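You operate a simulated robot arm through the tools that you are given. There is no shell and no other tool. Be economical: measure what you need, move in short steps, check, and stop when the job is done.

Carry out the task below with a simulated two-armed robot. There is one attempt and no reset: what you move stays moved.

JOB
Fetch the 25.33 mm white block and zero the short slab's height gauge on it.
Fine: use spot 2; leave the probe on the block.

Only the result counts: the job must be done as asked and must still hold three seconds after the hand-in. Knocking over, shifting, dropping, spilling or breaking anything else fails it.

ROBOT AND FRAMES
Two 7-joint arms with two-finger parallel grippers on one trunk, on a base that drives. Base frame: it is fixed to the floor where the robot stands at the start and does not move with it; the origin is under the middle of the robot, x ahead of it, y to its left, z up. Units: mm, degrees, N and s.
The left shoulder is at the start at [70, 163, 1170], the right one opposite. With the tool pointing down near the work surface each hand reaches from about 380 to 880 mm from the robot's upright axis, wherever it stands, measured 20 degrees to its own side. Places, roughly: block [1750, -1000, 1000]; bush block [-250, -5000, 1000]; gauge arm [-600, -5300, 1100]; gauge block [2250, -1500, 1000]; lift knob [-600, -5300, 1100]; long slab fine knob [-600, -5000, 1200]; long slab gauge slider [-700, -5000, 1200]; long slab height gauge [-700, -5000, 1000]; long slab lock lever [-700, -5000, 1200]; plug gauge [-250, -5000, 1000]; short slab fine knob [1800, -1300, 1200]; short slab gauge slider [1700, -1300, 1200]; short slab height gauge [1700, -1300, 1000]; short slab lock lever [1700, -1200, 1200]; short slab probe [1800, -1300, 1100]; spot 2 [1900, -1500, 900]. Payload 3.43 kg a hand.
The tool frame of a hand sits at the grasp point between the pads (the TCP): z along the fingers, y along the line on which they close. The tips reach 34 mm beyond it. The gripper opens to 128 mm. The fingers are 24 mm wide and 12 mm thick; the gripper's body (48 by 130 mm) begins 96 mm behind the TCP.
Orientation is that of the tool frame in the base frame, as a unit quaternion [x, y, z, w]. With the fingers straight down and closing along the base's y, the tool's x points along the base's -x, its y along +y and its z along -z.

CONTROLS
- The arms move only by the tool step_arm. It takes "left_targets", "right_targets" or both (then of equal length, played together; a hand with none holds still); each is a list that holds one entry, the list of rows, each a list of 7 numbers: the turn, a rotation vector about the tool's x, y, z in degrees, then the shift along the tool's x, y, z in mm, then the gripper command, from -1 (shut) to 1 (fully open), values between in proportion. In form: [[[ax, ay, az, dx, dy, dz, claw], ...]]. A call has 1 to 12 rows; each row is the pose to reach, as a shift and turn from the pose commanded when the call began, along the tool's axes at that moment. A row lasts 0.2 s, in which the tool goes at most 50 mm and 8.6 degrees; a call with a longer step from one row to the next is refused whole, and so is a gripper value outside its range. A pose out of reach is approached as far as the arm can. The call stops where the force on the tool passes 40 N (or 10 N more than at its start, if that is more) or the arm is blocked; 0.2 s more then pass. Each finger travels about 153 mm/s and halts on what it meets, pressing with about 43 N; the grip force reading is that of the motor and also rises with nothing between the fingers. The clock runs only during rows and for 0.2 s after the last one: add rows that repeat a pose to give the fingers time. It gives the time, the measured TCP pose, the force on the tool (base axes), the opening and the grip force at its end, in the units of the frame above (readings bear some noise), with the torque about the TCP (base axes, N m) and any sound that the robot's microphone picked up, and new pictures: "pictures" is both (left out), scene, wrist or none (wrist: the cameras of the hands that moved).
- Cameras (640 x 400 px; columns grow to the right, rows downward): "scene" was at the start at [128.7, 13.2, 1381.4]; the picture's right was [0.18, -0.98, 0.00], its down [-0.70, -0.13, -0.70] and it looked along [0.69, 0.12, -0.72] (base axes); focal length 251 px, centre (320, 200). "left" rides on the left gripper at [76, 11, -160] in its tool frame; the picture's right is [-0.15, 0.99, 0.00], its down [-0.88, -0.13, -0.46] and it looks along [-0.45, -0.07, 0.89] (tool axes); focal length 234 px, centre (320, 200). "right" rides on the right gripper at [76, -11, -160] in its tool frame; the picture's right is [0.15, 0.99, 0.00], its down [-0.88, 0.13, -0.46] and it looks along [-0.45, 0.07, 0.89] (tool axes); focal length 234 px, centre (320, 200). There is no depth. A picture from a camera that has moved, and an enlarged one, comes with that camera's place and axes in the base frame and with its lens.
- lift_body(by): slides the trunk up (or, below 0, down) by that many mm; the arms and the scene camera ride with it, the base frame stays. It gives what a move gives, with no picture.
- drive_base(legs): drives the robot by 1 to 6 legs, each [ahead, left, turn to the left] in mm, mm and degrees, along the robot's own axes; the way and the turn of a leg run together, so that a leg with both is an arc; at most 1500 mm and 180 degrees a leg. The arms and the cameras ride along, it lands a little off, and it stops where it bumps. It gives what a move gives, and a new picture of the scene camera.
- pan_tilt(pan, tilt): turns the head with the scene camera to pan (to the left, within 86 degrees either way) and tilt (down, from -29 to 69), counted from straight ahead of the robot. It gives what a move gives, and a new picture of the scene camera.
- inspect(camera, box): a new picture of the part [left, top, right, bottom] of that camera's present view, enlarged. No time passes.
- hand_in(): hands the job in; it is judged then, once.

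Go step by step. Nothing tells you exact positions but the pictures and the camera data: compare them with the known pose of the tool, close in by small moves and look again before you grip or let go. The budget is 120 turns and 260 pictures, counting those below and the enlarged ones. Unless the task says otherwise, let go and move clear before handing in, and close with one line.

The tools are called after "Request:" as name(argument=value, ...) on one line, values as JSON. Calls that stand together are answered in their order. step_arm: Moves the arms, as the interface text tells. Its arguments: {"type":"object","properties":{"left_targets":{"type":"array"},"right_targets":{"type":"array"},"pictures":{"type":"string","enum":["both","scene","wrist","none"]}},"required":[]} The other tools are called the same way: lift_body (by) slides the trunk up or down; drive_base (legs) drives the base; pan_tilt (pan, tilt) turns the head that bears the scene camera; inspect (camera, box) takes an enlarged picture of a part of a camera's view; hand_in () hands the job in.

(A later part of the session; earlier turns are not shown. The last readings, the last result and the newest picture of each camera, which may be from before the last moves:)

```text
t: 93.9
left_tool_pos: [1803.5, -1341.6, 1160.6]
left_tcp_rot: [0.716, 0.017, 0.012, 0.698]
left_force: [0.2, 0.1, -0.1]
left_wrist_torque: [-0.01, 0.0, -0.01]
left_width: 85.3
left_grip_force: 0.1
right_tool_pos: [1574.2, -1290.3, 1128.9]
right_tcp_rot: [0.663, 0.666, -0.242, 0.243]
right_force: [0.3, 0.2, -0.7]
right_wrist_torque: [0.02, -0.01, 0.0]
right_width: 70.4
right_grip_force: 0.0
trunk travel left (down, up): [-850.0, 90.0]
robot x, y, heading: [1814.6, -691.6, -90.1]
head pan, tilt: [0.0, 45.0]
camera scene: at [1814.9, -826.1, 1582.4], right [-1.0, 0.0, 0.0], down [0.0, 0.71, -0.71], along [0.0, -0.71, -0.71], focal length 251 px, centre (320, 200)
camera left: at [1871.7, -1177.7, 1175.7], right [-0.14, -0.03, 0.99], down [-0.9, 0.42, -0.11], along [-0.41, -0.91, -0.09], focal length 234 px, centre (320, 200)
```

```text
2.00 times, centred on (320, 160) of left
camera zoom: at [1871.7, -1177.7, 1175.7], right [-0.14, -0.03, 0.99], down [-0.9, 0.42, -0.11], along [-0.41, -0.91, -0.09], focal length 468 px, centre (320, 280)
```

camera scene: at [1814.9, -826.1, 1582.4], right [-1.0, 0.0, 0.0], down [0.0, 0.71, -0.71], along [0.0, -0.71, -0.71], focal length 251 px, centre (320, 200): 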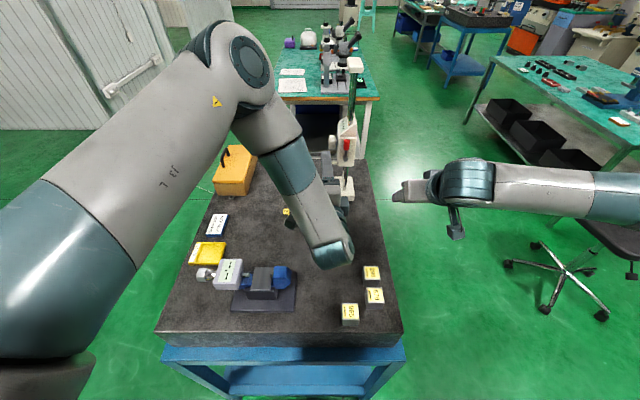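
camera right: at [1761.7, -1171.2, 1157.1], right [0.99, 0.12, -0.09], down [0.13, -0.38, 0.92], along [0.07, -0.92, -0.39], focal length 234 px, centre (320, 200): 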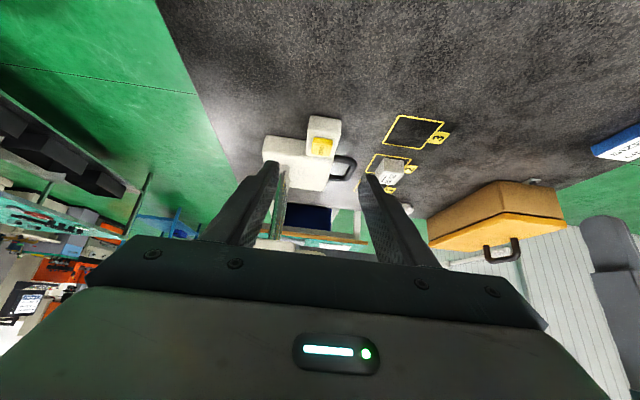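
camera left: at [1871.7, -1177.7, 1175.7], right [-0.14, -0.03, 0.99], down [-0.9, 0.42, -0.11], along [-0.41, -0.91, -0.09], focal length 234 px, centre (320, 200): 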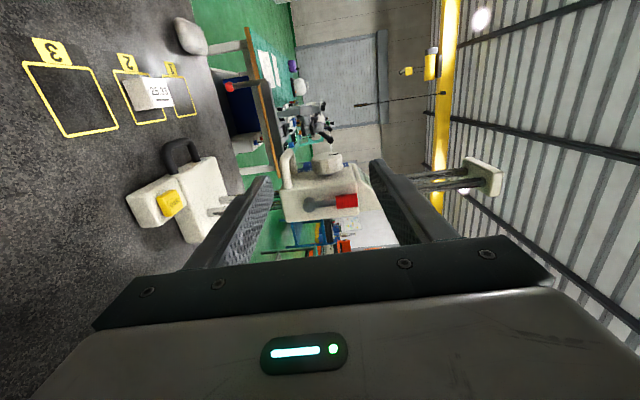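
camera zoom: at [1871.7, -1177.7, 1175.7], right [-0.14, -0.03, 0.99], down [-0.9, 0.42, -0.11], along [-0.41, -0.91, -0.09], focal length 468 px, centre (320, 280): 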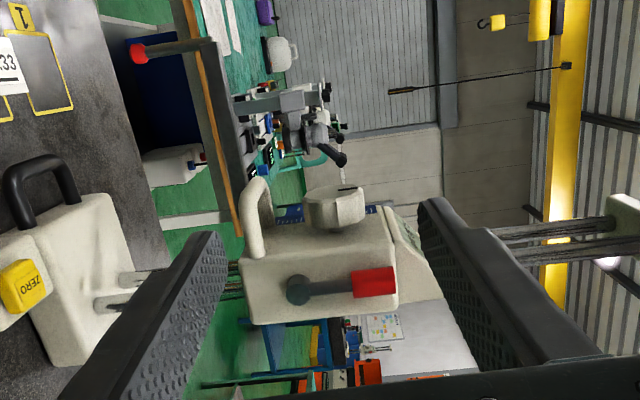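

The C-handle turns out to be a flat horizontal loop at z ≈ 1105 with its near leg at about y −1475. I'll aim for the near leg with the fingers above and below, first stopping short to check.

Request:
step_arm(left_targets=[[[0, 0, 0, -8, -20, 15, -0.3], [0, 0, 0, -18, -40, 30, -0.3], [0, 0, 0, -18, -55, 45, -0.3], [0, 0, 0, -18, -55, 55, -0.3], [0, 0, 0, -18, -55, 55, -0.3]]], pictures="wrist")

Request:
inspect(camera="left", box=[240, 80, 400, 240])

Request:
inspect(camera="scene", box=[280, 130, 360, 210])

```text
t: 95.1
left_tool_pos: [1784.0, -1397.7, 1106.9]
left_tcp_rot: [0.716, 0.017, 0.012, 0.698]
left_force: [0.6, -0.1, 0.2]
left_wrist_torque: [-0.04, -0.01, -0.02]
left_width: 44.5
left_grip_force: 0.1
right_tool_pos: [1573.3, -1290.4, 1128.6]
right_tcp_rot: [0.662, 0.666, -0.241, 0.244]
right_force: [0.7, -0.3, 0.1]
right_wrist_torque: [-0.01, 0.01, -0.04]
right_width: 70.4
right_grip_force: 0.0
trunk travel left (down, up): [-850.0, 90.0]
robot x, y, heading: [1814.8, -694.8, -89.8]
head pan, tilt: [0.0, 45.0]
camera left: at [1854.5, -1233.7, 1122.1], right [-0.14, -0.03, 0.99], down [-0.9, 0.42, -0.11], along [-0.41, -0.91, -0.09], focal length 234 px, centre (320, 200)
```

left: 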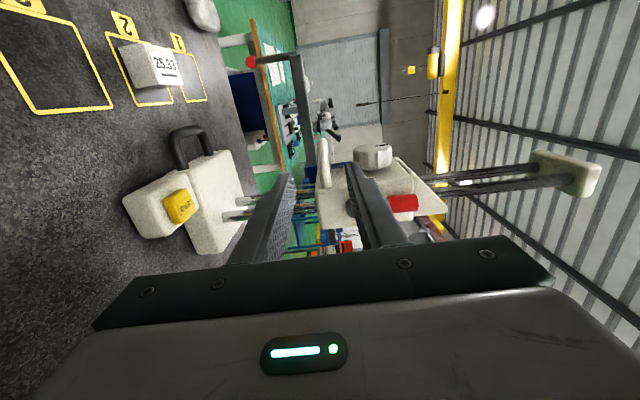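

```text
2.50 times, centred on (320, 160) of left
camera zoom: at [1854.5, -1233.7, 1122.1], right [-0.14, -0.03, 0.99], down [-0.9, 0.42, -0.11], along [-0.41, -0.91, -0.09], focal length 585 px, centre (320, 300)
```

zoom: 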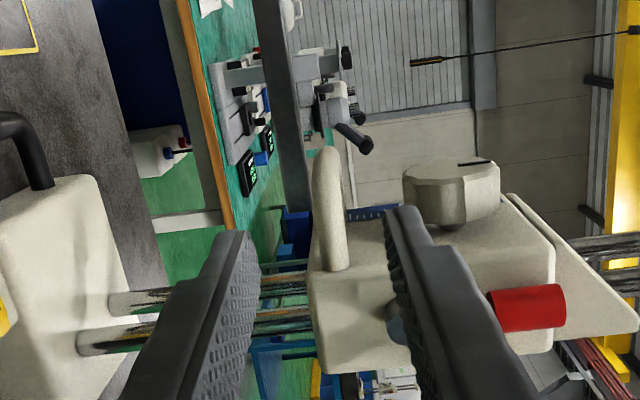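

```text
5.00 times, centred on (320, 170) of scene
camera zoom: at [1814.4, -826.4, 1582.4], right [-1.0, 0.0, 0.0], down [0.0, 0.71, -0.71], along [0.0, -0.71, -0.71], focal length 1255 px, centre (320, 350)
```

zoom: 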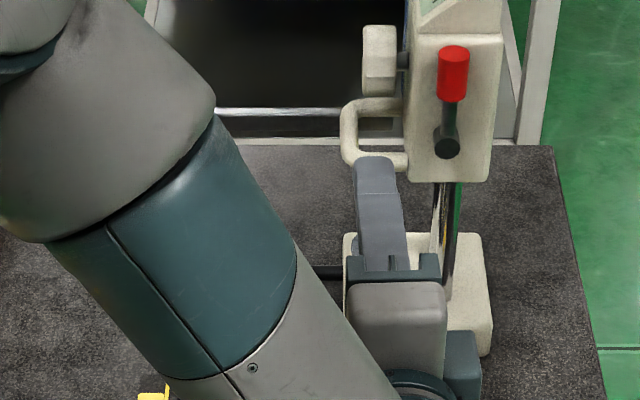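

Re-triangulating with the new views puts the probe tip at about [1895, −1548, 1033] (agreeing with the 91.92 reading): the gauge went about 48 mm too far. I withdraw the left hand, then re-grip the ZERO box with the right hand and pull the gauge back.

Request:
step_arm(left_targets=[[[0, 0, 0, 0, 0, -40, -0.3], [0, 0, 0, 0, 20, -80, -0.3], [0, 0, 0, 30, 50, -105, -0.3], [0, 0, 0, 65, 80, -110, -0.3], [0, 0, 0, 110, 100, -110, -0.3], [0, 0, 0, 155, 110, -110, -0.3], [0, 0, 0, 190, 110, -110, -0.3], [0, 0, 0, 190, 110, -110, -0.3]]], pictures="none")

Request:
step_arm(right_targets=[[[0, 0, 0, 0, 40, 0, 0.1], [0, 0, 0, 0, 80, 10, 0.1], [0, 0, 0, 0, 120, 20, 0.1], [0, 0, 0, 0, 160, 30, 0.1], [0, 0, 0, 0, 195, 45, 0.1], [0, 0, 0, 0, 203, 75, 0.1], [0, 0, 0, 0, 203, 110, 0.1], [0, 0, 0, 0, 203, 140, 0.1], [0, 0, 0, 0, 203, 165, 0.1], [0, 0, 0, 0, 203, 165, 0.1]]], pictures="both")

```text
t: 96.9
left_tool_pos: [1929.3, -1278.9, 1244.8]
left_tcp_rot: [0.718, 0.019, 0.015, 0.695]
left_force: [0.8, 0.2, 1.1]
left_wrist_torque: [-0.02, 0.0, -0.03]
left_width: 44.9
left_grip_force: 0.0
left hand out of reach, approached as far as the arm can: row 5, 6, 7, 8
right_tool_pos: [1575.0, -1290.7, 1127.6]
right_tcp_rot: [0.662, 0.666, -0.242, 0.243]
right_force: [-0.5, 0.0, -0.3]
right_wrist_torque: [0.03, -0.02, 0.0]
right_width: 70.2
right_grip_force: 0.1
trunk travel left (down, up): [-850.0, 90.0]
robot x, y, heading: [1817.8, -694.3, -89.9]
head pan, tilt: [0.0, 45.0]
```

```text
t: 99.1
left_tool_pos: [1928.6, -1278.3, 1246.1]
left_tcp_rot: [0.718, 0.019, 0.015, 0.695]
left_force: [-0.1, -0.5, -0.3]
left_wrist_torque: [-0.01, -0.01, 0.02]
left_width: 44.8
left_grip_force: 0.1
right_tool_pos: [1778.3, -1397.0, 1000.6]
right_tcp_rot: [0.663, 0.666, -0.241, 0.243]
right_force: [-0.9, -0.4, -0.9]
right_wrist_torque: [-0.01, 0.0, 0.0]
right_width: 70.4
right_grip_force: 0.1
trunk travel left (down, up): [-850.0, 90.0]
robot x, y, heading: [1813.6, -695.0, -89.8]
head pan, tilt: [0.0, 45.0]
camera scene: at [1814.9, -826.5, 1582.4], right [-1.0, 0.0, 0.0], down [0.0, 0.71, -0.71], along [0.0, -0.71, -0.71], focal length 251 px, centre (320, 200)
camera right: at [1765.4, -1236.9, 1073.3], right [0.99, 0.12, -0.09], down [0.13, -0.38, 0.92], along [0.07, -0.92, -0.39], focal length 234 px, centre (320, 200)
```

scene: 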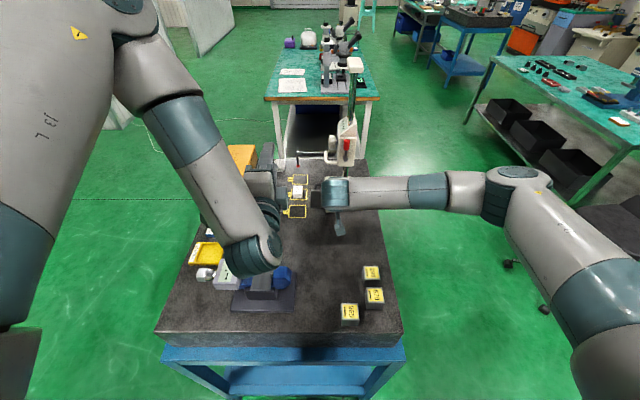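
right: 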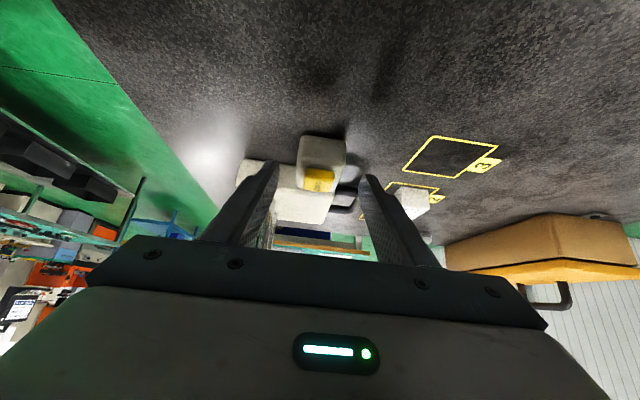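

Request:
step_arm(right_targets=[[[0, 0, 0, 0, 2, 12, 0.1], [0, 0, 0, -1, 2, 24, 0.1], [0, 0, 0, -2, 2, 31, 0.1], [0, 0, 0, -2, 2, 31, -0.2], [0, 0, 0, -2, 2, 31, -0.5], [0, 0, 0, -2, 2, 31, -1], [0, 0, 0, -2, 2, 31, -1]]], pictures="wrist")

```text
t: 100.7
left_tool_pos: [1927.4, -1280.0, 1245.2]
left_tcp_rot: [0.718, 0.018, 0.014, 0.696]
left_force: [-0.8, -1.0, 0.2]
left_wrist_torque: [0.02, 0.01, -0.01]
left_width: 44.8
left_grip_force: 0.0
right_tool_pos: [1777.5, -1420.3, 980.9]
right_tcp_rot: [0.663, 0.665, -0.242, 0.243]
right_force: [-6.3, -1.7, -1.2]
right_wrist_torque: [-0.66, 0.84, -1.67]
right_width: 41.7
right_grip_force: 44.0
trunk travel left (down, up): [-850.0, 90.0]
robot x, y, heading: [1814.6, -696.2, -89.9]
head pan, tilt: [0.0, 45.0]
camera right: at [1765.1, -1260.3, 1053.0], right [0.99, 0.11, -0.09], down [0.13, -0.38, 0.92], along [0.07, -0.92, -0.39], focal length 234 px, centre (320, 200)
```

right: 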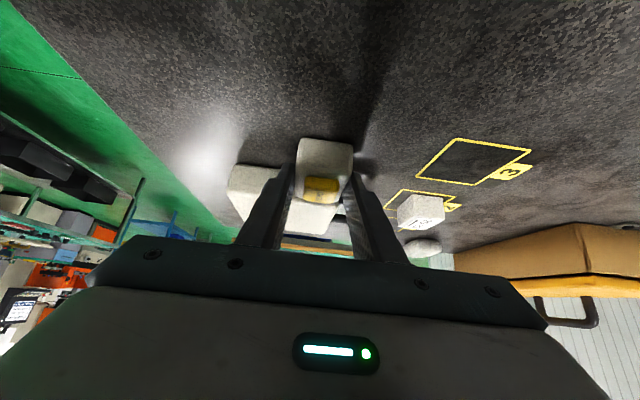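

Gripped again; pulling +y by 46 mm.

Request:
step_arm(right_targets=[[[0, 0, 0, 5, 0, -4.2, -1], [0, 0, 0, 12, 0, -10.1, -1], [0, 0, 0, 19, 0, -16, -1], [0, 0, 0, 27, 0, -22.7, -1], [0, 0, 0, 35.2, 0, -29.6, -1], [0, 0, 0, 35.2, 0, -29.6, -1]]], pictures="scene")

Request:
inspect(camera="scene", box=[280, 130, 360, 210])

```text
t: 102.1
left_tool_pos: [1926.6, -1277.9, 1246.4]
left_tcp_rot: [0.718, 0.018, 0.015, 0.695]
left_force: [1.4, 0.0, 0.2]
left_wrist_torque: [-0.01, -0.01, -0.02]
left_width: 44.7
left_grip_force: 0.1
right_tool_pos: [1779.0, -1372.4, 980.2]
right_tcp_rot: [0.663, 0.665, -0.242, 0.244]
right_force: [-11.1, -4.1, 7.4]
right_wrist_torque: [-0.91, 0.68, -1.67]
right_width: 41.9
right_grip_force: 45.4
trunk travel left (down, up): [-850.0, 90.0]
robot x, y, heading: [1817.4, -694.3, -90.0]
head pan, tilt: [0.0, 45.0]
camera scene: at [1813.0, -826.2, 1582.4], right [-1.0, 0.0, 0.0], down [0.0, 0.71, -0.71], along [0.0, -0.71, -0.71], focal length 251 px, centre (320, 200)
```

scene: 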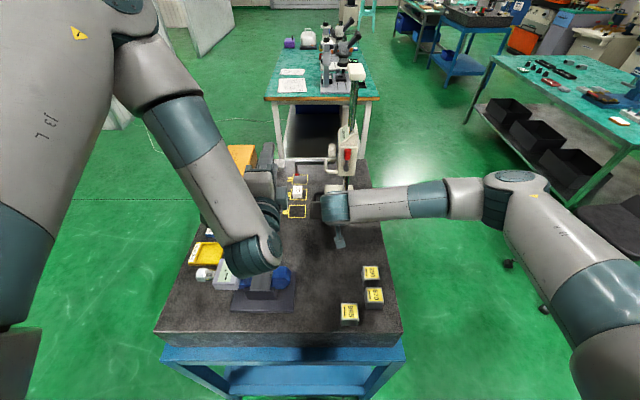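

```text
5.00 times, centred on (320, 170) of scene
camera zoom: at [1813.0, -826.2, 1582.4], right [-1.0, 0.0, 0.0], down [0.0, 0.71, -0.71], along [0.0, -0.71, -0.71], focal length 1255 px, centre (320, 350)
```

zoom: 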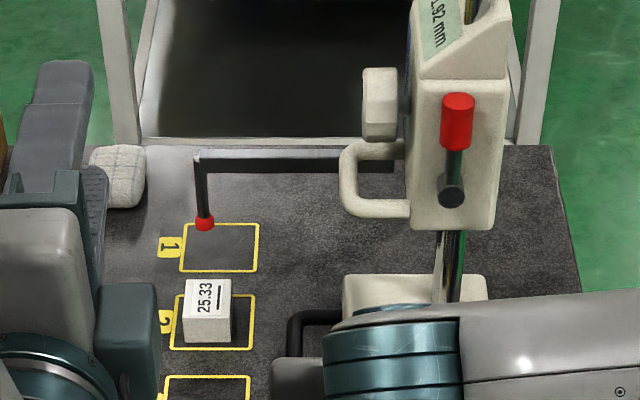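

By the scene view, with tip height 1032, the tip is now at [1893, −1500] over the block top at [1894, −1499]. Release and retreat the right hand.

Request:
step_arm(right_targets=[[[0, 0, 0, 0, -3, 0, -1], [0, 0, 0, 0, -3, 0, -0.25], [0, 0, 0, 0, -3, 0, 0.1], [0, 0, 0, 0, -3, 0, 0.1], [0, 0, 0, 0, -3, -30, 0.1], [0, 0, 0, 0, -3, -70, 0.1], [0, 0, 0, 0, -10, -115, 0.1], [0, 0, 0, 0, -50, -150, 0.1], [0, 0, 0, 0, -95, -160, 0.1], [0, 0, 0, 0, -140, -160, 0.1], [0, 0, 0, 0, -180, -160, 0.1], [0, 0, 0, 0, -180, -160, 0.1]]], pictures="none")

Request:
inspect(camera="left", box=[60, 60, 380, 260])

Request:
inspect(camera="scene", box=[280, 130, 360, 210])

```text
refused: row 8 steps farther than a row can; nothing moved
```

```text
2.00 times, centred on (220, 160) of left
camera zoom: at [1996.4, -1114.2, 1262.5], right [-0.14, -0.04, 0.99], down [-0.9, 0.42, -0.11], along [-0.41, -0.91, -0.09], focal length 468 px, centre (520, 280)
```

zoom: 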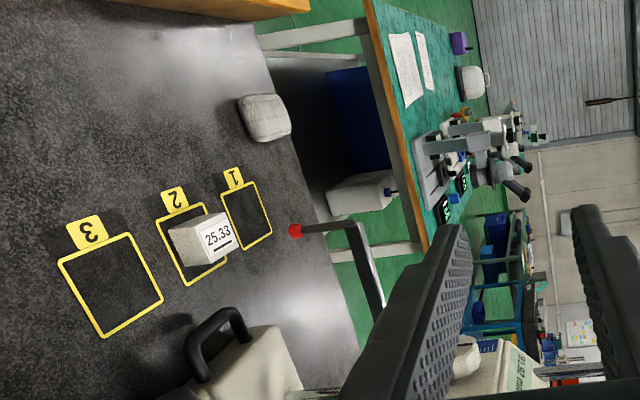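

```text
5.00 times, centred on (320, 170) of scene
camera zoom: at [1813.0, -826.2, 1582.4], right [-1.0, 0.0, 0.0], down [0.0, 0.71, -0.71], along [0.0, -0.71, -0.71], focal length 1255 px, centre (320, 350)
```

zoom: 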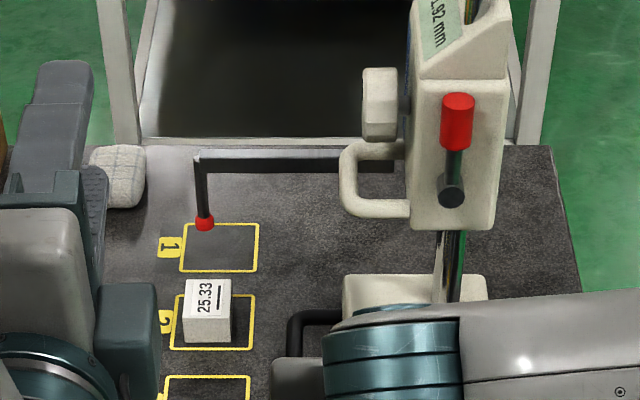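

Both views put the tip within several mm of the block's centre. I'll pull 4 mm more, then release and retreat in allowed steps.

Request:
step_arm(right_targets=[[[0, 0, 0, 1.5, 0, -1.3, -1], [0, 0, 0, 3, 0, -2.6, -1], [0, 0, 0, 3, -2, -2.6, -1], [0, 0, 0, 3, -2, -2.6, -0.25], [0, 0, 0, 3, -2, -2.6, 0.1], [0, 0, 0, 3, -2, -2.6, 0.1], [0, 0, 0, 3, -2, -35, 0.1], [0, 0, 0, 3, -2, -75, 0.1], [0, 0, 0, 3, -10, -115, 0.1], [0, 0, 0, 3, -40, -145, 0.1], [0, 0, 0, 3, -80, -160, 0.1], [0, 0, 0, 3, -80, -160, 0.1]]], pictures="scene")

Request:
inspect(camera="scene", box=[280, 130, 360, 210])

```text
t: 104.7
left_tool_pos: [1930.5, -1279.4, 1244.9]
left_tcp_rot: [0.718, 0.019, 0.014, 0.695]
left_force: [-0.3, 0.1, 0.0]
left_wrist_torque: [0.0, -0.03, -0.03]
left_width: 44.8
left_grip_force: 0.1
right_tool_pos: [1701.9, -1270.7, 1102.3]
right_tcp_rot: [0.662, 0.666, -0.241, 0.244]
right_force: [0.0, -0.7, -1.1]
right_wrist_torque: [0.02, 0.01, -0.03]
right_width: 70.3
right_grip_force: 0.1
trunk travel left (down, up): [-850.0, 90.0]
robot x, y, heading: [1816.9, -696.9, -89.8]
head pan, tilt: [0.0, 45.0]
camera scene: at [1816.5, -827.4, 1582.3], right [-1.0, 0.0, 0.0], down [0.0, 0.71, -0.71], along [0.0, -0.71, -0.71], focal length 251 px, centre (320, 200)
```

scene: 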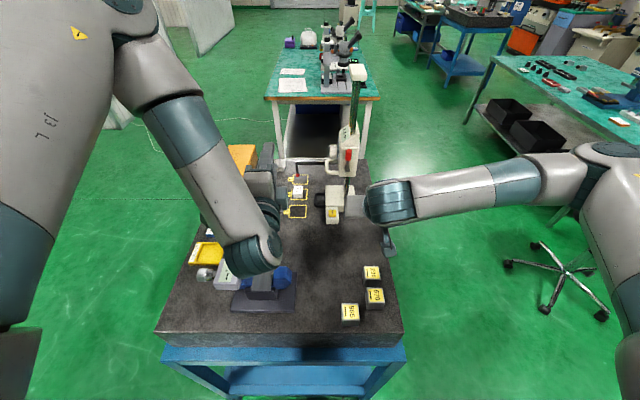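

```text
5.00 times, centred on (320, 170) of scene
camera zoom: at [1816.5, -827.4, 1582.3], right [-1.0, 0.0, 0.0], down [0.0, 0.71, -0.71], along [0.0, -0.71, -0.71], focal length 1255 px, centre (320, 350)
```

zoom: 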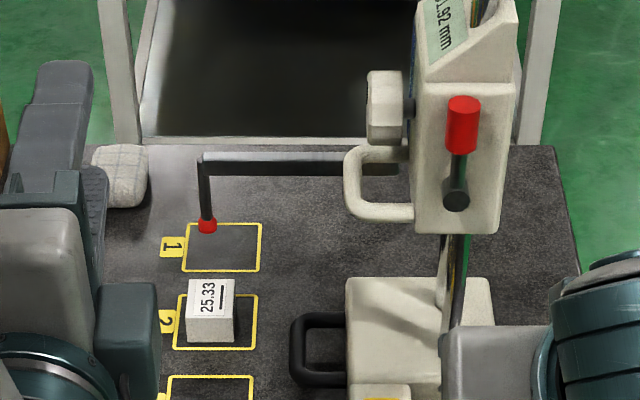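

The gauge is in place. Now the right hand moves aside and the left goes to the handle's near leg (about [1783, −1419, 1107]).

Request:
step_arm(right_targets=[[[0, 0, 0, 0, -40, 0, 0.1], [0, 0, 0, 0, -80, 0, 0.1], [0, 0, 0, 0, -120, 0, 0.1], [0, 0, 0, 0, -140, 0, 0.1], [0, 0, 0, 0, -140, 0, 0.1], [0, 0, 0, 0, -140, 0, 0.1], [0, 0, 0, 0, -140, 0, 0.1], [0, 0, 0, 0, -140, 0, 0.1]]], left_targets=[[[0, 0, 0, 0, 0, 0, -0.3], [0, 0, 0, -30, 0, 5, -0.3], [0, 0, 0, -65, -15, 15, -0.3], [0, 0, 0, -100, -40, 25, -0.3], [0, 0, 0, -125, -75, 40, -0.3], [0, 0, 0, -147, -110, 55, -0.3], [0, 0, 0, -147, -138, 66, -0.3], [0, 0, 0, -147, -138, 66, -0.3]]], pictures="wrist")

Request:
inspect(camera="left", box=[240, 80, 400, 240])

```text
t: 106.5
left_tool_pos: [1779.6, -1349.0, 1104.5]
left_tcp_rot: [0.716, 0.017, 0.012, 0.698]
left_force: [0.2, 0.0, 0.1]
left_wrist_torque: [0.05, 0.0, 0.02]
left_width: 44.7
left_grip_force: 0.0
right_tool_pos: [1559.3, -1265.5, 1098.8]
right_tcp_rot: [0.662, 0.666, -0.241, 0.243]
right_force: [0.4, 0.0, 0.1]
right_wrist_torque: [-0.01, -0.01, 0.01]
right_width: 70.4
right_grip_force: 0.1
trunk travel left (down, up): [-850.0, 90.0]
robot x, y, heading: [1815.3, -694.0, -89.9]
head pan, tilt: [0.0, 45.0]
camera right: at [1546.2, -1106.4, 1171.9], right [0.99, 0.12, -0.09], down [0.13, -0.38, 0.92], along [0.07, -0.92, -0.39], focal length 234 px, centre (320, 200)
camera left: at [1849.5, -1185.1, 1120.1], right [-0.14, -0.03, 0.99], down [-0.9, 0.42, -0.11], along [-0.41, -0.91, -0.09], focal length 234 px, centre (320, 200)
```

right: 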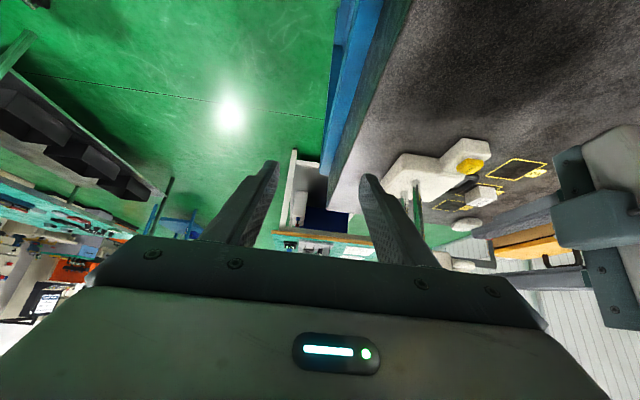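
left: 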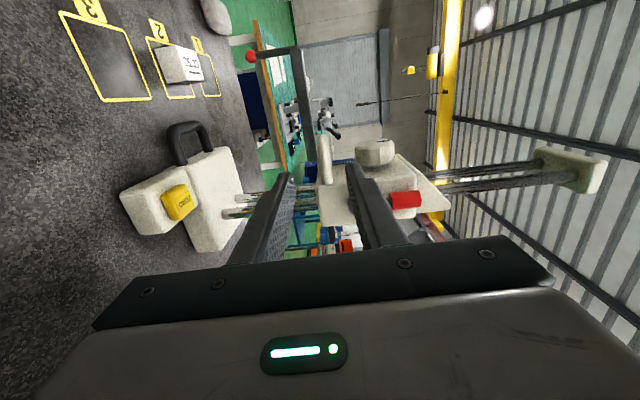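

```text
2.50 times, centred on (320, 160) of left
camera zoom: at [1849.5, -1185.1, 1120.1], right [-0.14, -0.03, 0.99], down [-0.9, 0.42, -0.11], along [-0.41, -0.91, -0.09], focal length 585 px, centre (320, 300)
```

zoom: 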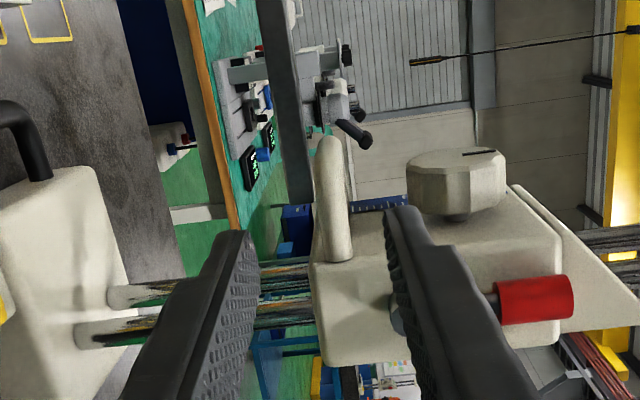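

The handle's leg lies centred in front of the fingers (about 4 mm high). I advance 51 mm with 4 mm up, then close.

Request:
step_arm(left_targets=[[[0, 0, 0, 0, 4, 20, -0.3], [0, 0, 0, 0, 4, 40, -0.3], [0, 0, 0, 0, 4, 51, -0.3], [0, 0, 0, 0, 4, 51, -0.3]]], pictures="wrist")

Request:
inspect(camera="left", box=[240, 80, 400, 240])

```text
t: 107.5
left_tool_pos: [1784.6, -1398.3, 1108.7]
left_tcp_rot: [0.716, 0.017, 0.012, 0.698]
left_force: [-0.1, -0.3, 0.1]
left_wrist_torque: [-0.04, 0.02, 0.0]
left_width: 44.8
left_grip_force: 0.0
right_tool_pos: [1559.3, -1266.8, 1100.3]
right_tcp_rot: [0.663, 0.666, -0.242, 0.243]
right_force: [0.6, 0.7, 0.8]
right_wrist_torque: [0.02, 0.02, -0.01]
right_width: 70.4
right_grip_force: 0.0
trunk travel left (down, up): [-850.0, 90.0]
robot x, y, heading: [1818.4, -691.1, -89.7]
head pan, tilt: [0.0, 45.0]
camera left: at [1854.7, -1234.5, 1123.9], right [-0.14, -0.03, 0.99], down [-0.9, 0.42, -0.11], along [-0.41, -0.91, -0.09], focal length 234 px, centre (320, 200)
```

left: 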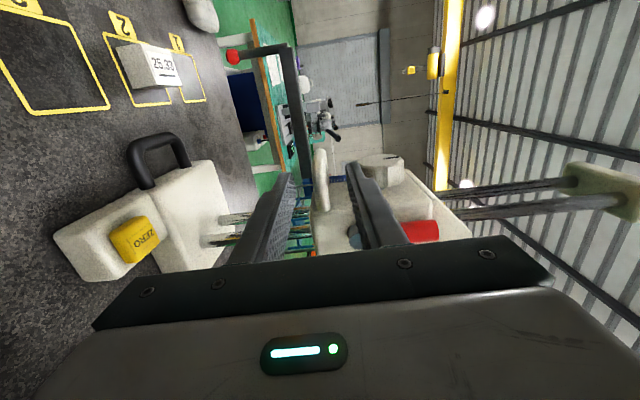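

```text
2.50 times, centred on (320, 160) of left
camera zoom: at [1854.7, -1234.5, 1123.9], right [-0.14, -0.03, 0.99], down [-0.9, 0.42, -0.11], along [-0.41, -0.91, -0.09], focal length 585 px, centre (320, 300)
```

zoom: 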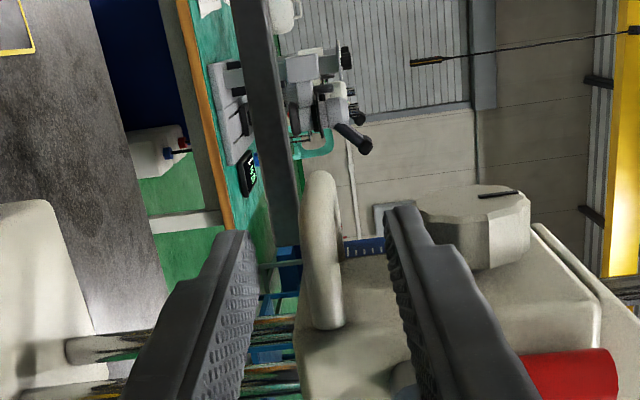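

The leg lies between the pads. Closing on it.

Request:
step_arm(left_targets=[[[0, 0, 0, 0, 0, 0, -0.5], [0, 0, 0, 0, 0, 0, -0.7], [0, 0, 0, 0, 0, 0, -1], [0, 0, 0, 0, 0, 0, -1]]], pictures="none")

Request:
inspect(camera="scene", box=[310, 110, 370, 170])

```text
t: 108.5
left_tool_pos: [1784.7, -1398.2, 1107.5]
left_tcp_rot: [0.715, 0.017, 0.013, 0.698]
left_force: [0.0, 0.6, -1.7]
left_wrist_torque: [-0.52, -0.74, -0.07]
left_width: 12.1
left_grip_force: 44.8
right_tool_pos: [1560.2, -1266.3, 1099.3]
right_tcp_rot: [0.662, 0.666, -0.241, 0.244]
right_force: [-1.2, 0.0, -0.5]
right_wrist_torque: [-0.02, 0.02, 0.04]
right_width: 70.4
right_grip_force: 0.0
trunk travel left (down, up): [-850.0, 90.0]
robot x, y, heading: [1816.2, -691.8, -89.7]
head pan, tilt: [0.0, 45.0]
```

```text
6.67 times, centred on (340, 140) of scene
camera zoom: at [1814.7, -826.8, 1582.4], right [-1.0, 0.0, 0.0], down [0.0, 0.71, -0.71], along [0.0, -0.71, -0.71], focal length 1673 px, centre (187, 600)
```

zoom: 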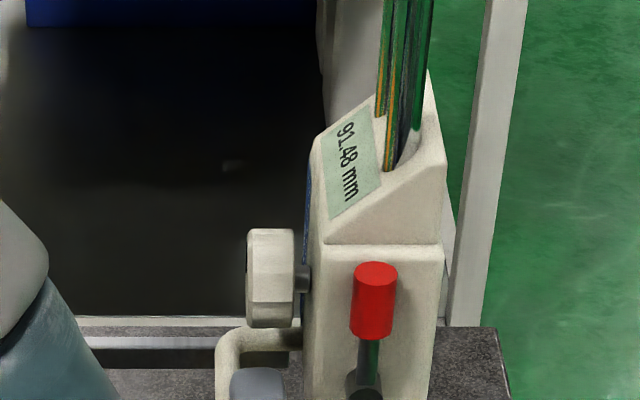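

Held at 12.1 mm, and the reading changed slightly to 91.48, so the slider may be free. Trying 10 mm down.

Request:
step_arm(left_targets=[[[0, 0, 0, 0, -2, 0, -1], [0, 0, 0, 0, -4, 0, -1], [0, 0, 0, 0, -6, 0, -1], [0, 0, 0, 0, -8, 0, -1], [0, 0, 0, 0, -10, 0, -1], [0, 0, 0, 0, -10, 0, -1]]], pictures="none")

Request:
inspect(camera="scene", box=[310, 110, 370, 170])

```text
t: 109.9
left_tool_pos: [1785.4, -1397.7, 1099.0]
left_tcp_rot: [0.717, 0.017, 0.013, 0.697]
left_force: [1.0, -4.4, 1.7]
left_wrist_torque: [-0.63, -0.69, -0.26]
left_width: 12.0
left_grip_force: 45.6
right_tool_pos: [1559.6, -1267.3, 1097.7]
right_tcp_rot: [0.662, 0.666, -0.241, 0.243]
right_force: [0.1, -0.7, -0.2]
right_wrist_torque: [-0.01, -0.01, -0.04]
right_width: 70.3
right_grip_force: 0.1
trunk travel left (down, up): [-850.0, 90.0]
robot x, y, heading: [1817.0, -693.9, -89.6]
head pan, tilt: [0.0, 45.0]
```

```text
6.67 times, centred on (340, 140) of scene
camera zoom: at [1814.8, -827.3, 1582.3], right [-1.0, 0.0, 0.0], down [0.0, 0.71, -0.71], along [0.0, -0.71, -0.71], focal length 1673 px, centre (187, 600)
```

zoom: 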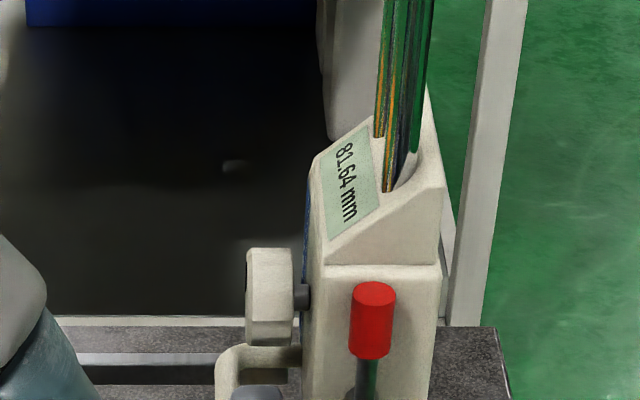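

The slider moves freely (81.64). Lower by 45 mm more, checking force and alignment.

Request:
step_arm(left_targets=[[[0, 0, 0, 0, -6, 0, -1], [0, 0, 0, 0, -13, 0, -1], [0, 0, 0, 0, -20, 0.4, -1], [0, 0, 0, 0, -27, 0.6, -1], [0, 0, 0, 0, -34, 0.8, -1], [0, 0, 0, 0, -40, 1, -1], [0, 0, 0, 0, -45, 1.2, -1], [0, 0, 0, 0, -45, 1.2, -1]]], pictures="both")

Request:
inspect(camera="scene", box=[280, 120, 360, 200])

Request:
inspect(camera="left", box=[60, 0, 300, 150])

```text
t: 111.3
left_tool_pos: [1784.1, -1397.2, 1068.7]
left_tcp_rot: [0.719, 0.026, 0.027, 0.694]
left_force: [20.3, 2.3, -2.2]
left_wrist_torque: [-0.42, -0.57, -0.67]
left_width: 12.2
left_grip_force: 45.2
left hand out of reach, approached as far as the arm can: row 2, 3, 4, 5, 6, 7
right_tool_pos: [1562.9, -1267.1, 1098.5]
right_tcp_rot: [0.661, 0.667, -0.241, 0.244]
right_force: [-1.0, 0.2, 0.3]
right_wrist_torque: [-0.03, -0.05, 0.06]
right_width: 70.6
right_grip_force: 0.0
trunk travel left (down, up): [-850.0, 90.0]
robot x, y, heading: [1816.0, -693.8, -89.7]
head pan, tilt: [0.0, 45.0]
stopped in row 7 (left hand): the force on the tool passed its limit (the readings are from after the stop); the commanded pose is now the measured one
camera scene: at [1815.6, -825.9, 1582.3], right [-1.0, -0.01, 0.0], down [0.0, 0.71, -0.71], along [0.0, -0.71, -0.71], focal length 251 px, centre (320, 200)
camera left: at [1847.7, -1231.0, 1086.8], right [-0.15, -0.04, 0.99], down [-0.91, 0.39, -0.12], along [-0.38, -0.92, -0.1], focal length 234 px, centre (320, 200)
```

scene: 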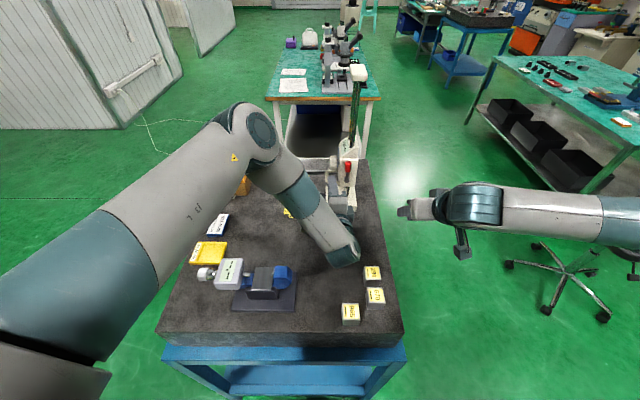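
left: 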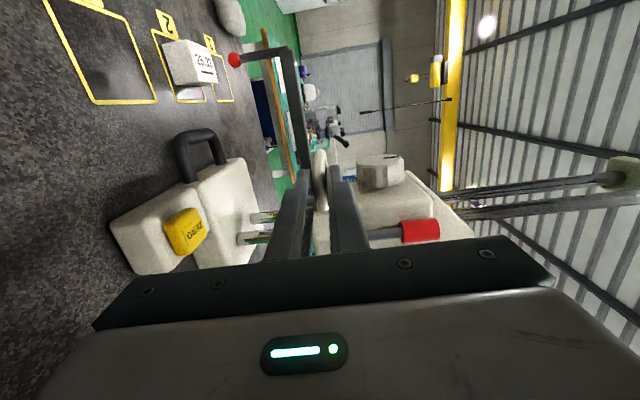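

```text
5.00 times, centred on (320, 160) of scene
camera zoom: at [1815.6, -825.9, 1582.3], right [-1.0, -0.01, 0.0], down [0.0, 0.71, -0.71], along [0.0, -0.71, -0.71], focal length 1255 px, centre (320, 400)
```

zoom: 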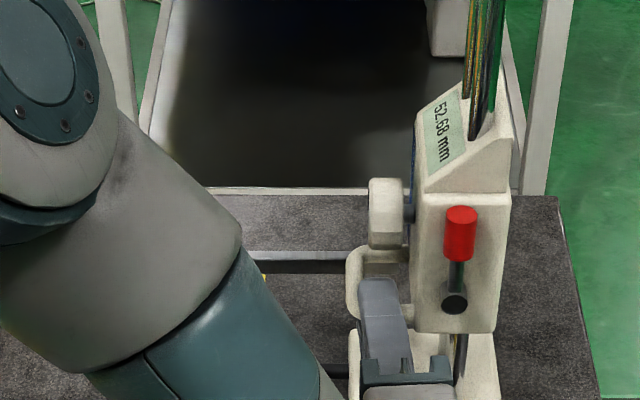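

```text
2.67 times, centred on (180, 75) of left
camera zoom: at [1847.7, -1231.0, 1086.8], right [-0.15, -0.04, 0.99], down [-0.91, 0.39, -0.12], along [-0.38, -0.92, -0.1], focal length 624 px, centre (693, 533)
```

zoom: 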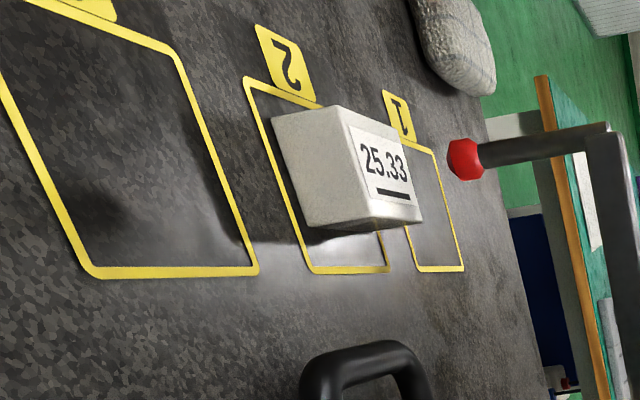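

The slider is down to 52.68, but the arm hit its reach limit with some side force. I relieve the side force first, then use the trunk to lower further.

Request:
step_arm(left_targets=[[[0, 0, 0, 2, 2, 0, -1], [0, 0, 0, 4, 4, 0, -1], [0, 0, 0, 4, 4, 0, -1]]], pictures="none")

```text
t: 112.1
left_tool_pos: [1783.1, -1397.6, 1073.4]
left_tcp_rot: [0.719, 0.025, 0.021, 0.694]
left_force: [7.6, -1.1, -2.3]
left_wrist_torque: [-0.54, -0.67, 0.88]
left_width: 11.8
left_grip_force: 44.9
right_tool_pos: [1561.5, -1266.8, 1099.4]
right_tcp_rot: [0.662, 0.667, -0.242, 0.243]
right_force: [-0.2, -0.3, -0.9]
right_wrist_torque: [-0.01, 0.04, 0.02]
right_width: 70.3
right_grip_force: 0.1
trunk travel left (down, up): [-850.0, 90.0]
robot x, y, heading: [1815.5, -695.7, -89.8]
head pan, tilt: [0.0, 45.0]
```

Request:
lift_body(by=-22)

Request:
inspect(camera="scene", box=[310, 120, 370, 180])

Request:
inspect(camera="left", box=[60, 0, 300, 150])

```text
t: 112.8
left_tool_pos: [1782.7, -1396.8, 1050.1]
left_tcp_rot: [0.719, 0.025, 0.023, 0.694]
left_force: [6.8, -1.3, -3.9]
left_wrist_torque: [-0.53, -0.69, 0.46]
left_width: 12.3
left_grip_force: 45.2
right_tool_pos: [1562.3, -1267.3, 1077.3]
right_tcp_rot: [0.661, 0.667, -0.242, 0.244]
right_force: [0.0, 0.5, -0.7]
right_wrist_torque: [0.03, 0.01, -0.02]
right_width: 70.6
right_grip_force: 0.1
trunk travel left (down, up): [-828.0, 112.0]
robot x, y, heading: [1814.1, -694.8, -89.6]
head pan, tilt: [0.0, 45.0]
```

```text
6.67 times, centred on (340, 150) of scene
camera zoom: at [1816.8, -827.6, 1560.1], right [-1.0, 0.0, 0.0], down [0.0, 0.71, -0.71], along [0.0, -0.71, -0.71], focal length 1673 px, centre (187, 533)
```

zoom: 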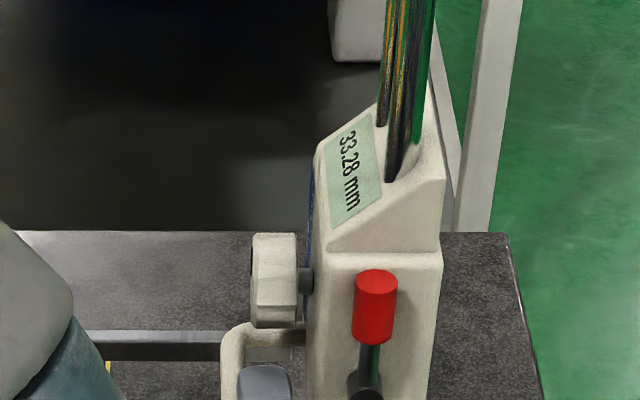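

```text
2.67 times, centred on (180, 75) of left
camera zoom: at [1849.3, -1231.4, 1067.7], right [-0.14, -0.05, 0.99], down [-0.91, 0.4, -0.11], along [-0.39, -0.91, -0.1], focal length 624 px, centre (693, 533)
```

zoom: 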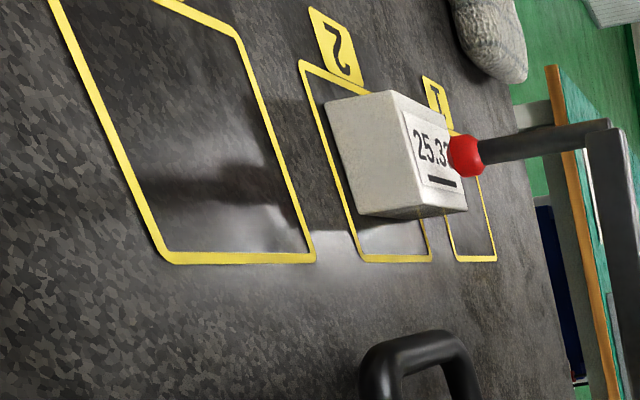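

Reading 33.28, with the tip just above the block's label. Lowering the trunk 6 mm, then finer.

Request:
lift_body(by=-6)

Request:
inspect(camera="scene", box=[310, 120, 370, 180])

Request:
inspect(camera="left", box=[120, 0, 300, 120])

```text
t: 113.4
left_tool_pos: [1783.1, -1396.6, 1045.0]
left_tcp_rot: [0.719, 0.025, 0.022, 0.694]
left_force: [7.0, -2.3, 1.5]
left_wrist_torque: [-0.67, -0.75, 0.04]
left_width: 12.1
left_grip_force: 45.0
right_tool_pos: [1562.5, -1265.9, 1070.6]
right_tcp_rot: [0.662, 0.667, -0.242, 0.243]
right_force: [1.2, 0.2, 0.1]
right_wrist_torque: [0.03, 0.03, 0.03]
right_width: 70.4
right_grip_force: 0.0
trunk travel left (down, up): [-822.0, 118.0]
robot x, y, heading: [1821.4, -693.6, -89.6]
head pan, tilt: [0.0, 45.0]
```

```text
6.67 times, centred on (340, 150) of scene
camera zoom: at [1816.9, -827.0, 1554.3], right [-1.0, 0.0, 0.0], down [0.0, 0.71, -0.71], along [0.0, -0.71, -0.71], focal length 1673 px, centre (187, 533)
```

zoom: 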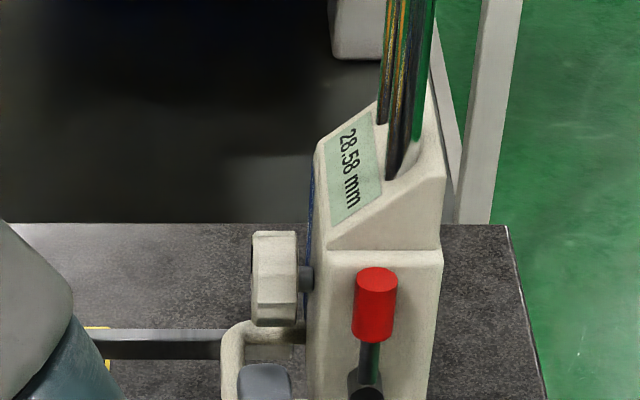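

```text
3.33 times, centred on (210, 60) of left
camera zoom: at [1849.3, -1231.3, 1062.5], right [-0.14, -0.04, 0.99], down [-0.91, 0.4, -0.11], along [-0.39, -0.92, -0.1], focal length 781 px, centre (687, 667)
```

zoom: 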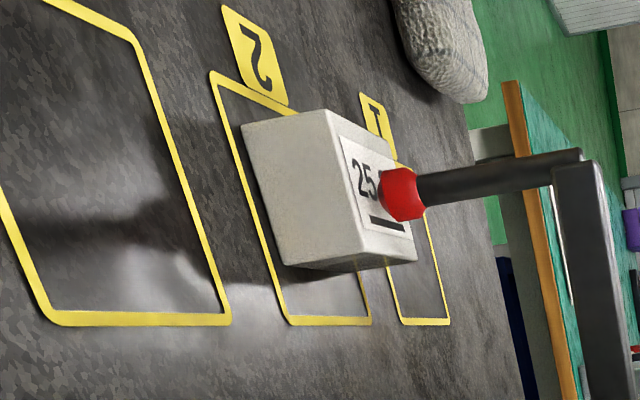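

Request:
lift_body(by=-2.5)

Request:
inspect(camera="scene", box=[310, 120, 370, 180])

```text
t: 113.9
left_tool_pos: [1783.0, -1397.0, 1043.0]
left_tcp_rot: [0.719, 0.024, 0.023, 0.694]
left_force: [6.5, -2.8, 2.7]
left_wrist_torque: [-0.67, -0.71, 0.03]
left_width: 12.1
left_grip_force: 44.7
right_tool_pos: [1562.4, -1266.6, 1069.3]
right_tcp_rot: [0.661, 0.668, -0.241, 0.244]
right_force: [-0.2, -0.8, -0.9]
right_wrist_torque: [-0.01, 0.04, -0.02]
right_width: 70.3
right_grip_force: 0.0
trunk travel left (down, up): [-820.0, 120.0]
robot x, y, heading: [1815.0, -691.9, -89.7]
head pan, tilt: [0.0, 45.0]
```

```text
6.67 times, centred on (340, 150) of scene
camera zoom: at [1816.8, -826.9, 1551.8], right [-1.0, 0.0, 0.0], down [0.0, 0.71, -0.71], along [0.0, -0.71, -0.71], focal length 1673 px, centre (187, 533)
```

zoom: 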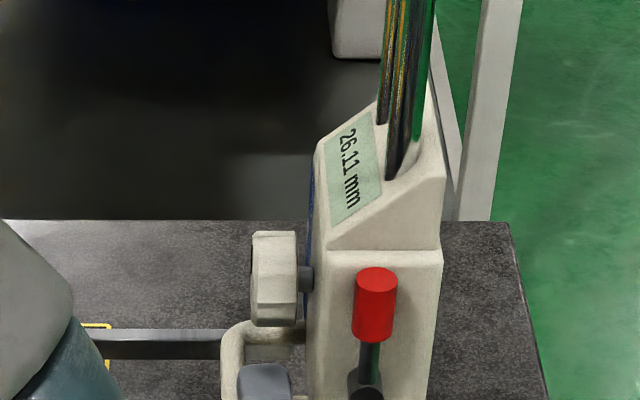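

26.11 now, contact expected near 25.3. Half-millimetre steps.

Request:
lift_body(by=-0.6)

Request:
inspect(camera="scene", box=[310, 120, 370, 180])

Request:
lift_body(by=-0.6)

Request:
inspect(camera="scene", box=[310, 120, 370, 180])

```text
t: 114.4
left_tool_pos: [1784.0, -1396.3, 1042.1]
left_tcp_rot: [0.719, 0.024, 0.023, 0.694]
left_force: [6.8, -2.7, 2.0]
left_wrist_torque: [-0.66, -0.69, 0.07]
left_width: 12.0
left_grip_force: 44.8
right_tool_pos: [1563.3, -1266.8, 1067.9]
right_tcp_rot: [0.661, 0.667, -0.241, 0.244]
right_force: [-0.7, -0.1, 0.3]
right_wrist_torque: [0.01, -0.01, -0.02]
right_width: 70.6
right_grip_force: 0.2
trunk travel left (down, up): [-819.0, 121.0]
robot x, y, heading: [1817.7, -692.9, -89.6]
head pan, tilt: [0.0, 45.0]
```

```text
6.67 times, centred on (340, 150) of scene
camera zoom: at [1816.8, -826.9, 1551.2], right [-1.0, 0.0, 0.0], down [0.0, 0.71, -0.71], along [0.0, -0.71, -0.71], focal length 1673 px, centre (187, 533)
```

zoom: 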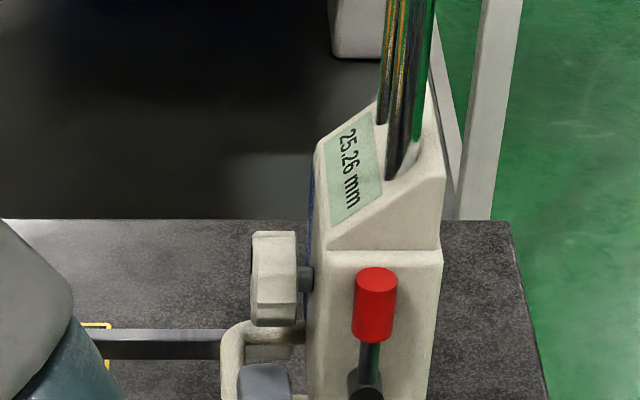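

```text
t: 114.9
left_tool_pos: [1782.7, -1396.5, 1042.6]
left_tcp_rot: [0.718, 0.025, 0.022, 0.695]
left_force: [5.9, -2.8, 4.1]
left_wrist_torque: [-0.67, -0.75, 0.0]
left_width: 12.2
left_grip_force: 45.0
right_tool_pos: [1563.6, -1266.1, 1067.5]
right_tcp_rot: [0.661, 0.668, -0.241, 0.244]
right_force: [-0.5, 0.9, -1.2]
right_wrist_torque: [-0.01, 0.05, 0.02]
right_width: 70.4
right_grip_force: 0.0
trunk travel left (down, up): [-818.0, 122.0]
robot x, y, heading: [1819.5, -693.5, -89.7]
head pan, tilt: [0.0, 45.0]
```

```text
6.67 times, centred on (340, 150) of scene
camera zoom: at [1816.8, -826.7, 1550.7], right [-1.0, 0.0, 0.0], down [0.0, 0.71, -0.71], along [0.0, -0.71, -0.71], focal length 1673 px, centre (187, 533)
```

zoom: 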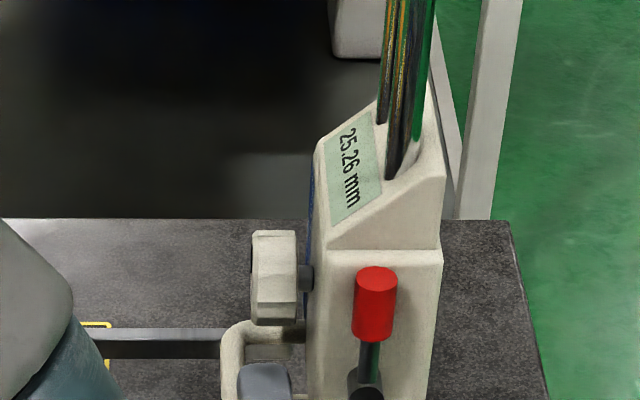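

Contact: the reading stays at 25.26 while the force rises. I release the handle and back out, then check the reading holds.

Request:
step_arm(left_targets=[[[0, 0, 0, 0, 0, 0, -0.6], [0, 0, 0, 0, 0, 0, -0.35], [0, 0, 0, 0, 0, 0, -0.35], [0, 0, 0, 0, 0, -20, -0.35], [0, 0, 0, 0, 0, -55, -0.35], [0, 0, 0, 0, 5, -80, -0.35], [0, 0, 0, 0, 5, -80, -0.35]]], pictures="wrist")

Request:
inspect(camera="scene", box=[310, 120, 370, 180])

Request:
inspect(camera="left", box=[120, 0, 440, 200])

```text
t: 116.5
left_tool_pos: [1777.9, -1317.0, 1050.6]
left_tcp_rot: [0.719, 0.024, 0.022, 0.694]
left_force: [-0.1, -0.8, -0.1]
left_wrist_torque: [0.01, 0.01, 0.0]
left_width: 41.9
left_grip_force: 0.0
right_tool_pos: [1561.7, -1267.5, 1069.0]
right_tcp_rot: [0.663, 0.666, -0.242, 0.242]
right_force: [-0.4, 0.2, 0.6]
right_wrist_torque: [0.01, 0.02, 0.0]
right_width: 70.4
right_grip_force: 0.1
trunk travel left (down, up): [-818.0, 122.0]
robot x, y, heading: [1815.4, -692.3, -89.7]
head pan, tilt: [0.0, 45.0]
camera left: at [1843.0, -1150.9, 1067.3], right [-0.14, -0.04, 0.99], down [-0.91, 0.4, -0.11], along [-0.39, -0.91, -0.1], focal length 234 px, centre (320, 200)
```

left: 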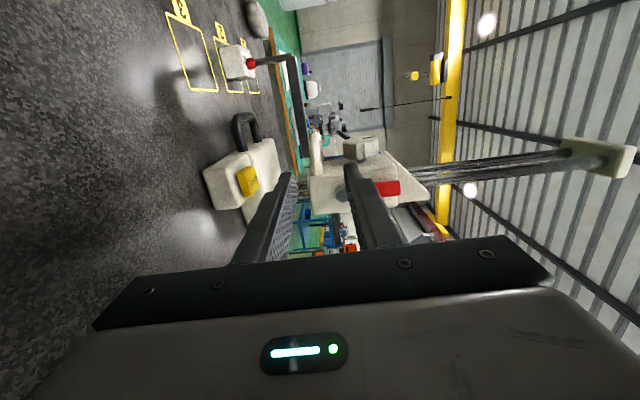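

```text
6.67 times, centred on (340, 150) of scene
camera zoom: at [1816.0, -827.2, 1550.6], right [-1.0, 0.0, 0.0], down [0.0, 0.71, -0.71], along [0.0, -0.71, -0.71], focal length 1673 px, centre (187, 533)
```

zoom: 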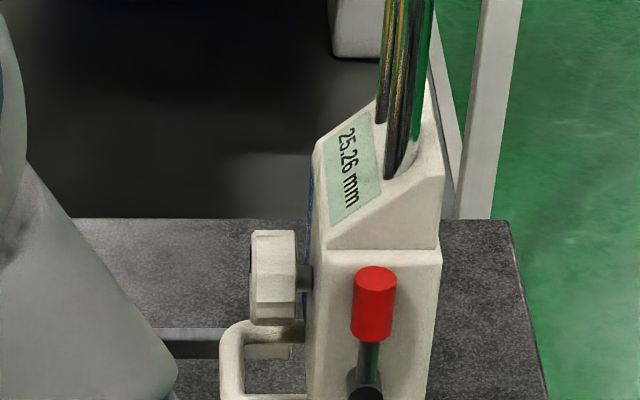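

```text
2.00 times, centred on (280, 100) of left
camera zoom: at [1843.0, -1150.9, 1067.3], right [-0.14, -0.04, 0.99], down [-0.91, 0.4, -0.11], along [-0.39, -0.91, -0.1], focal length 468 px, centre (400, 400)
```

zoom: 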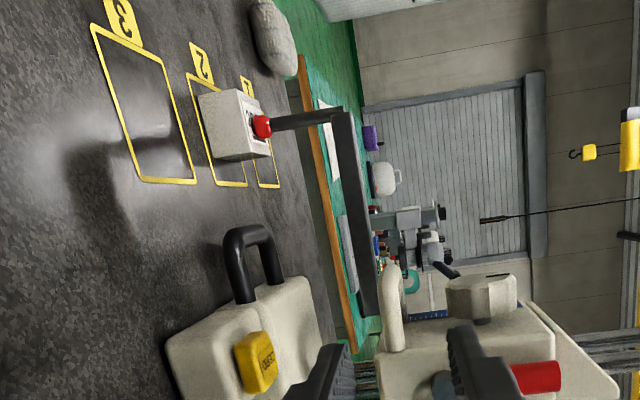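

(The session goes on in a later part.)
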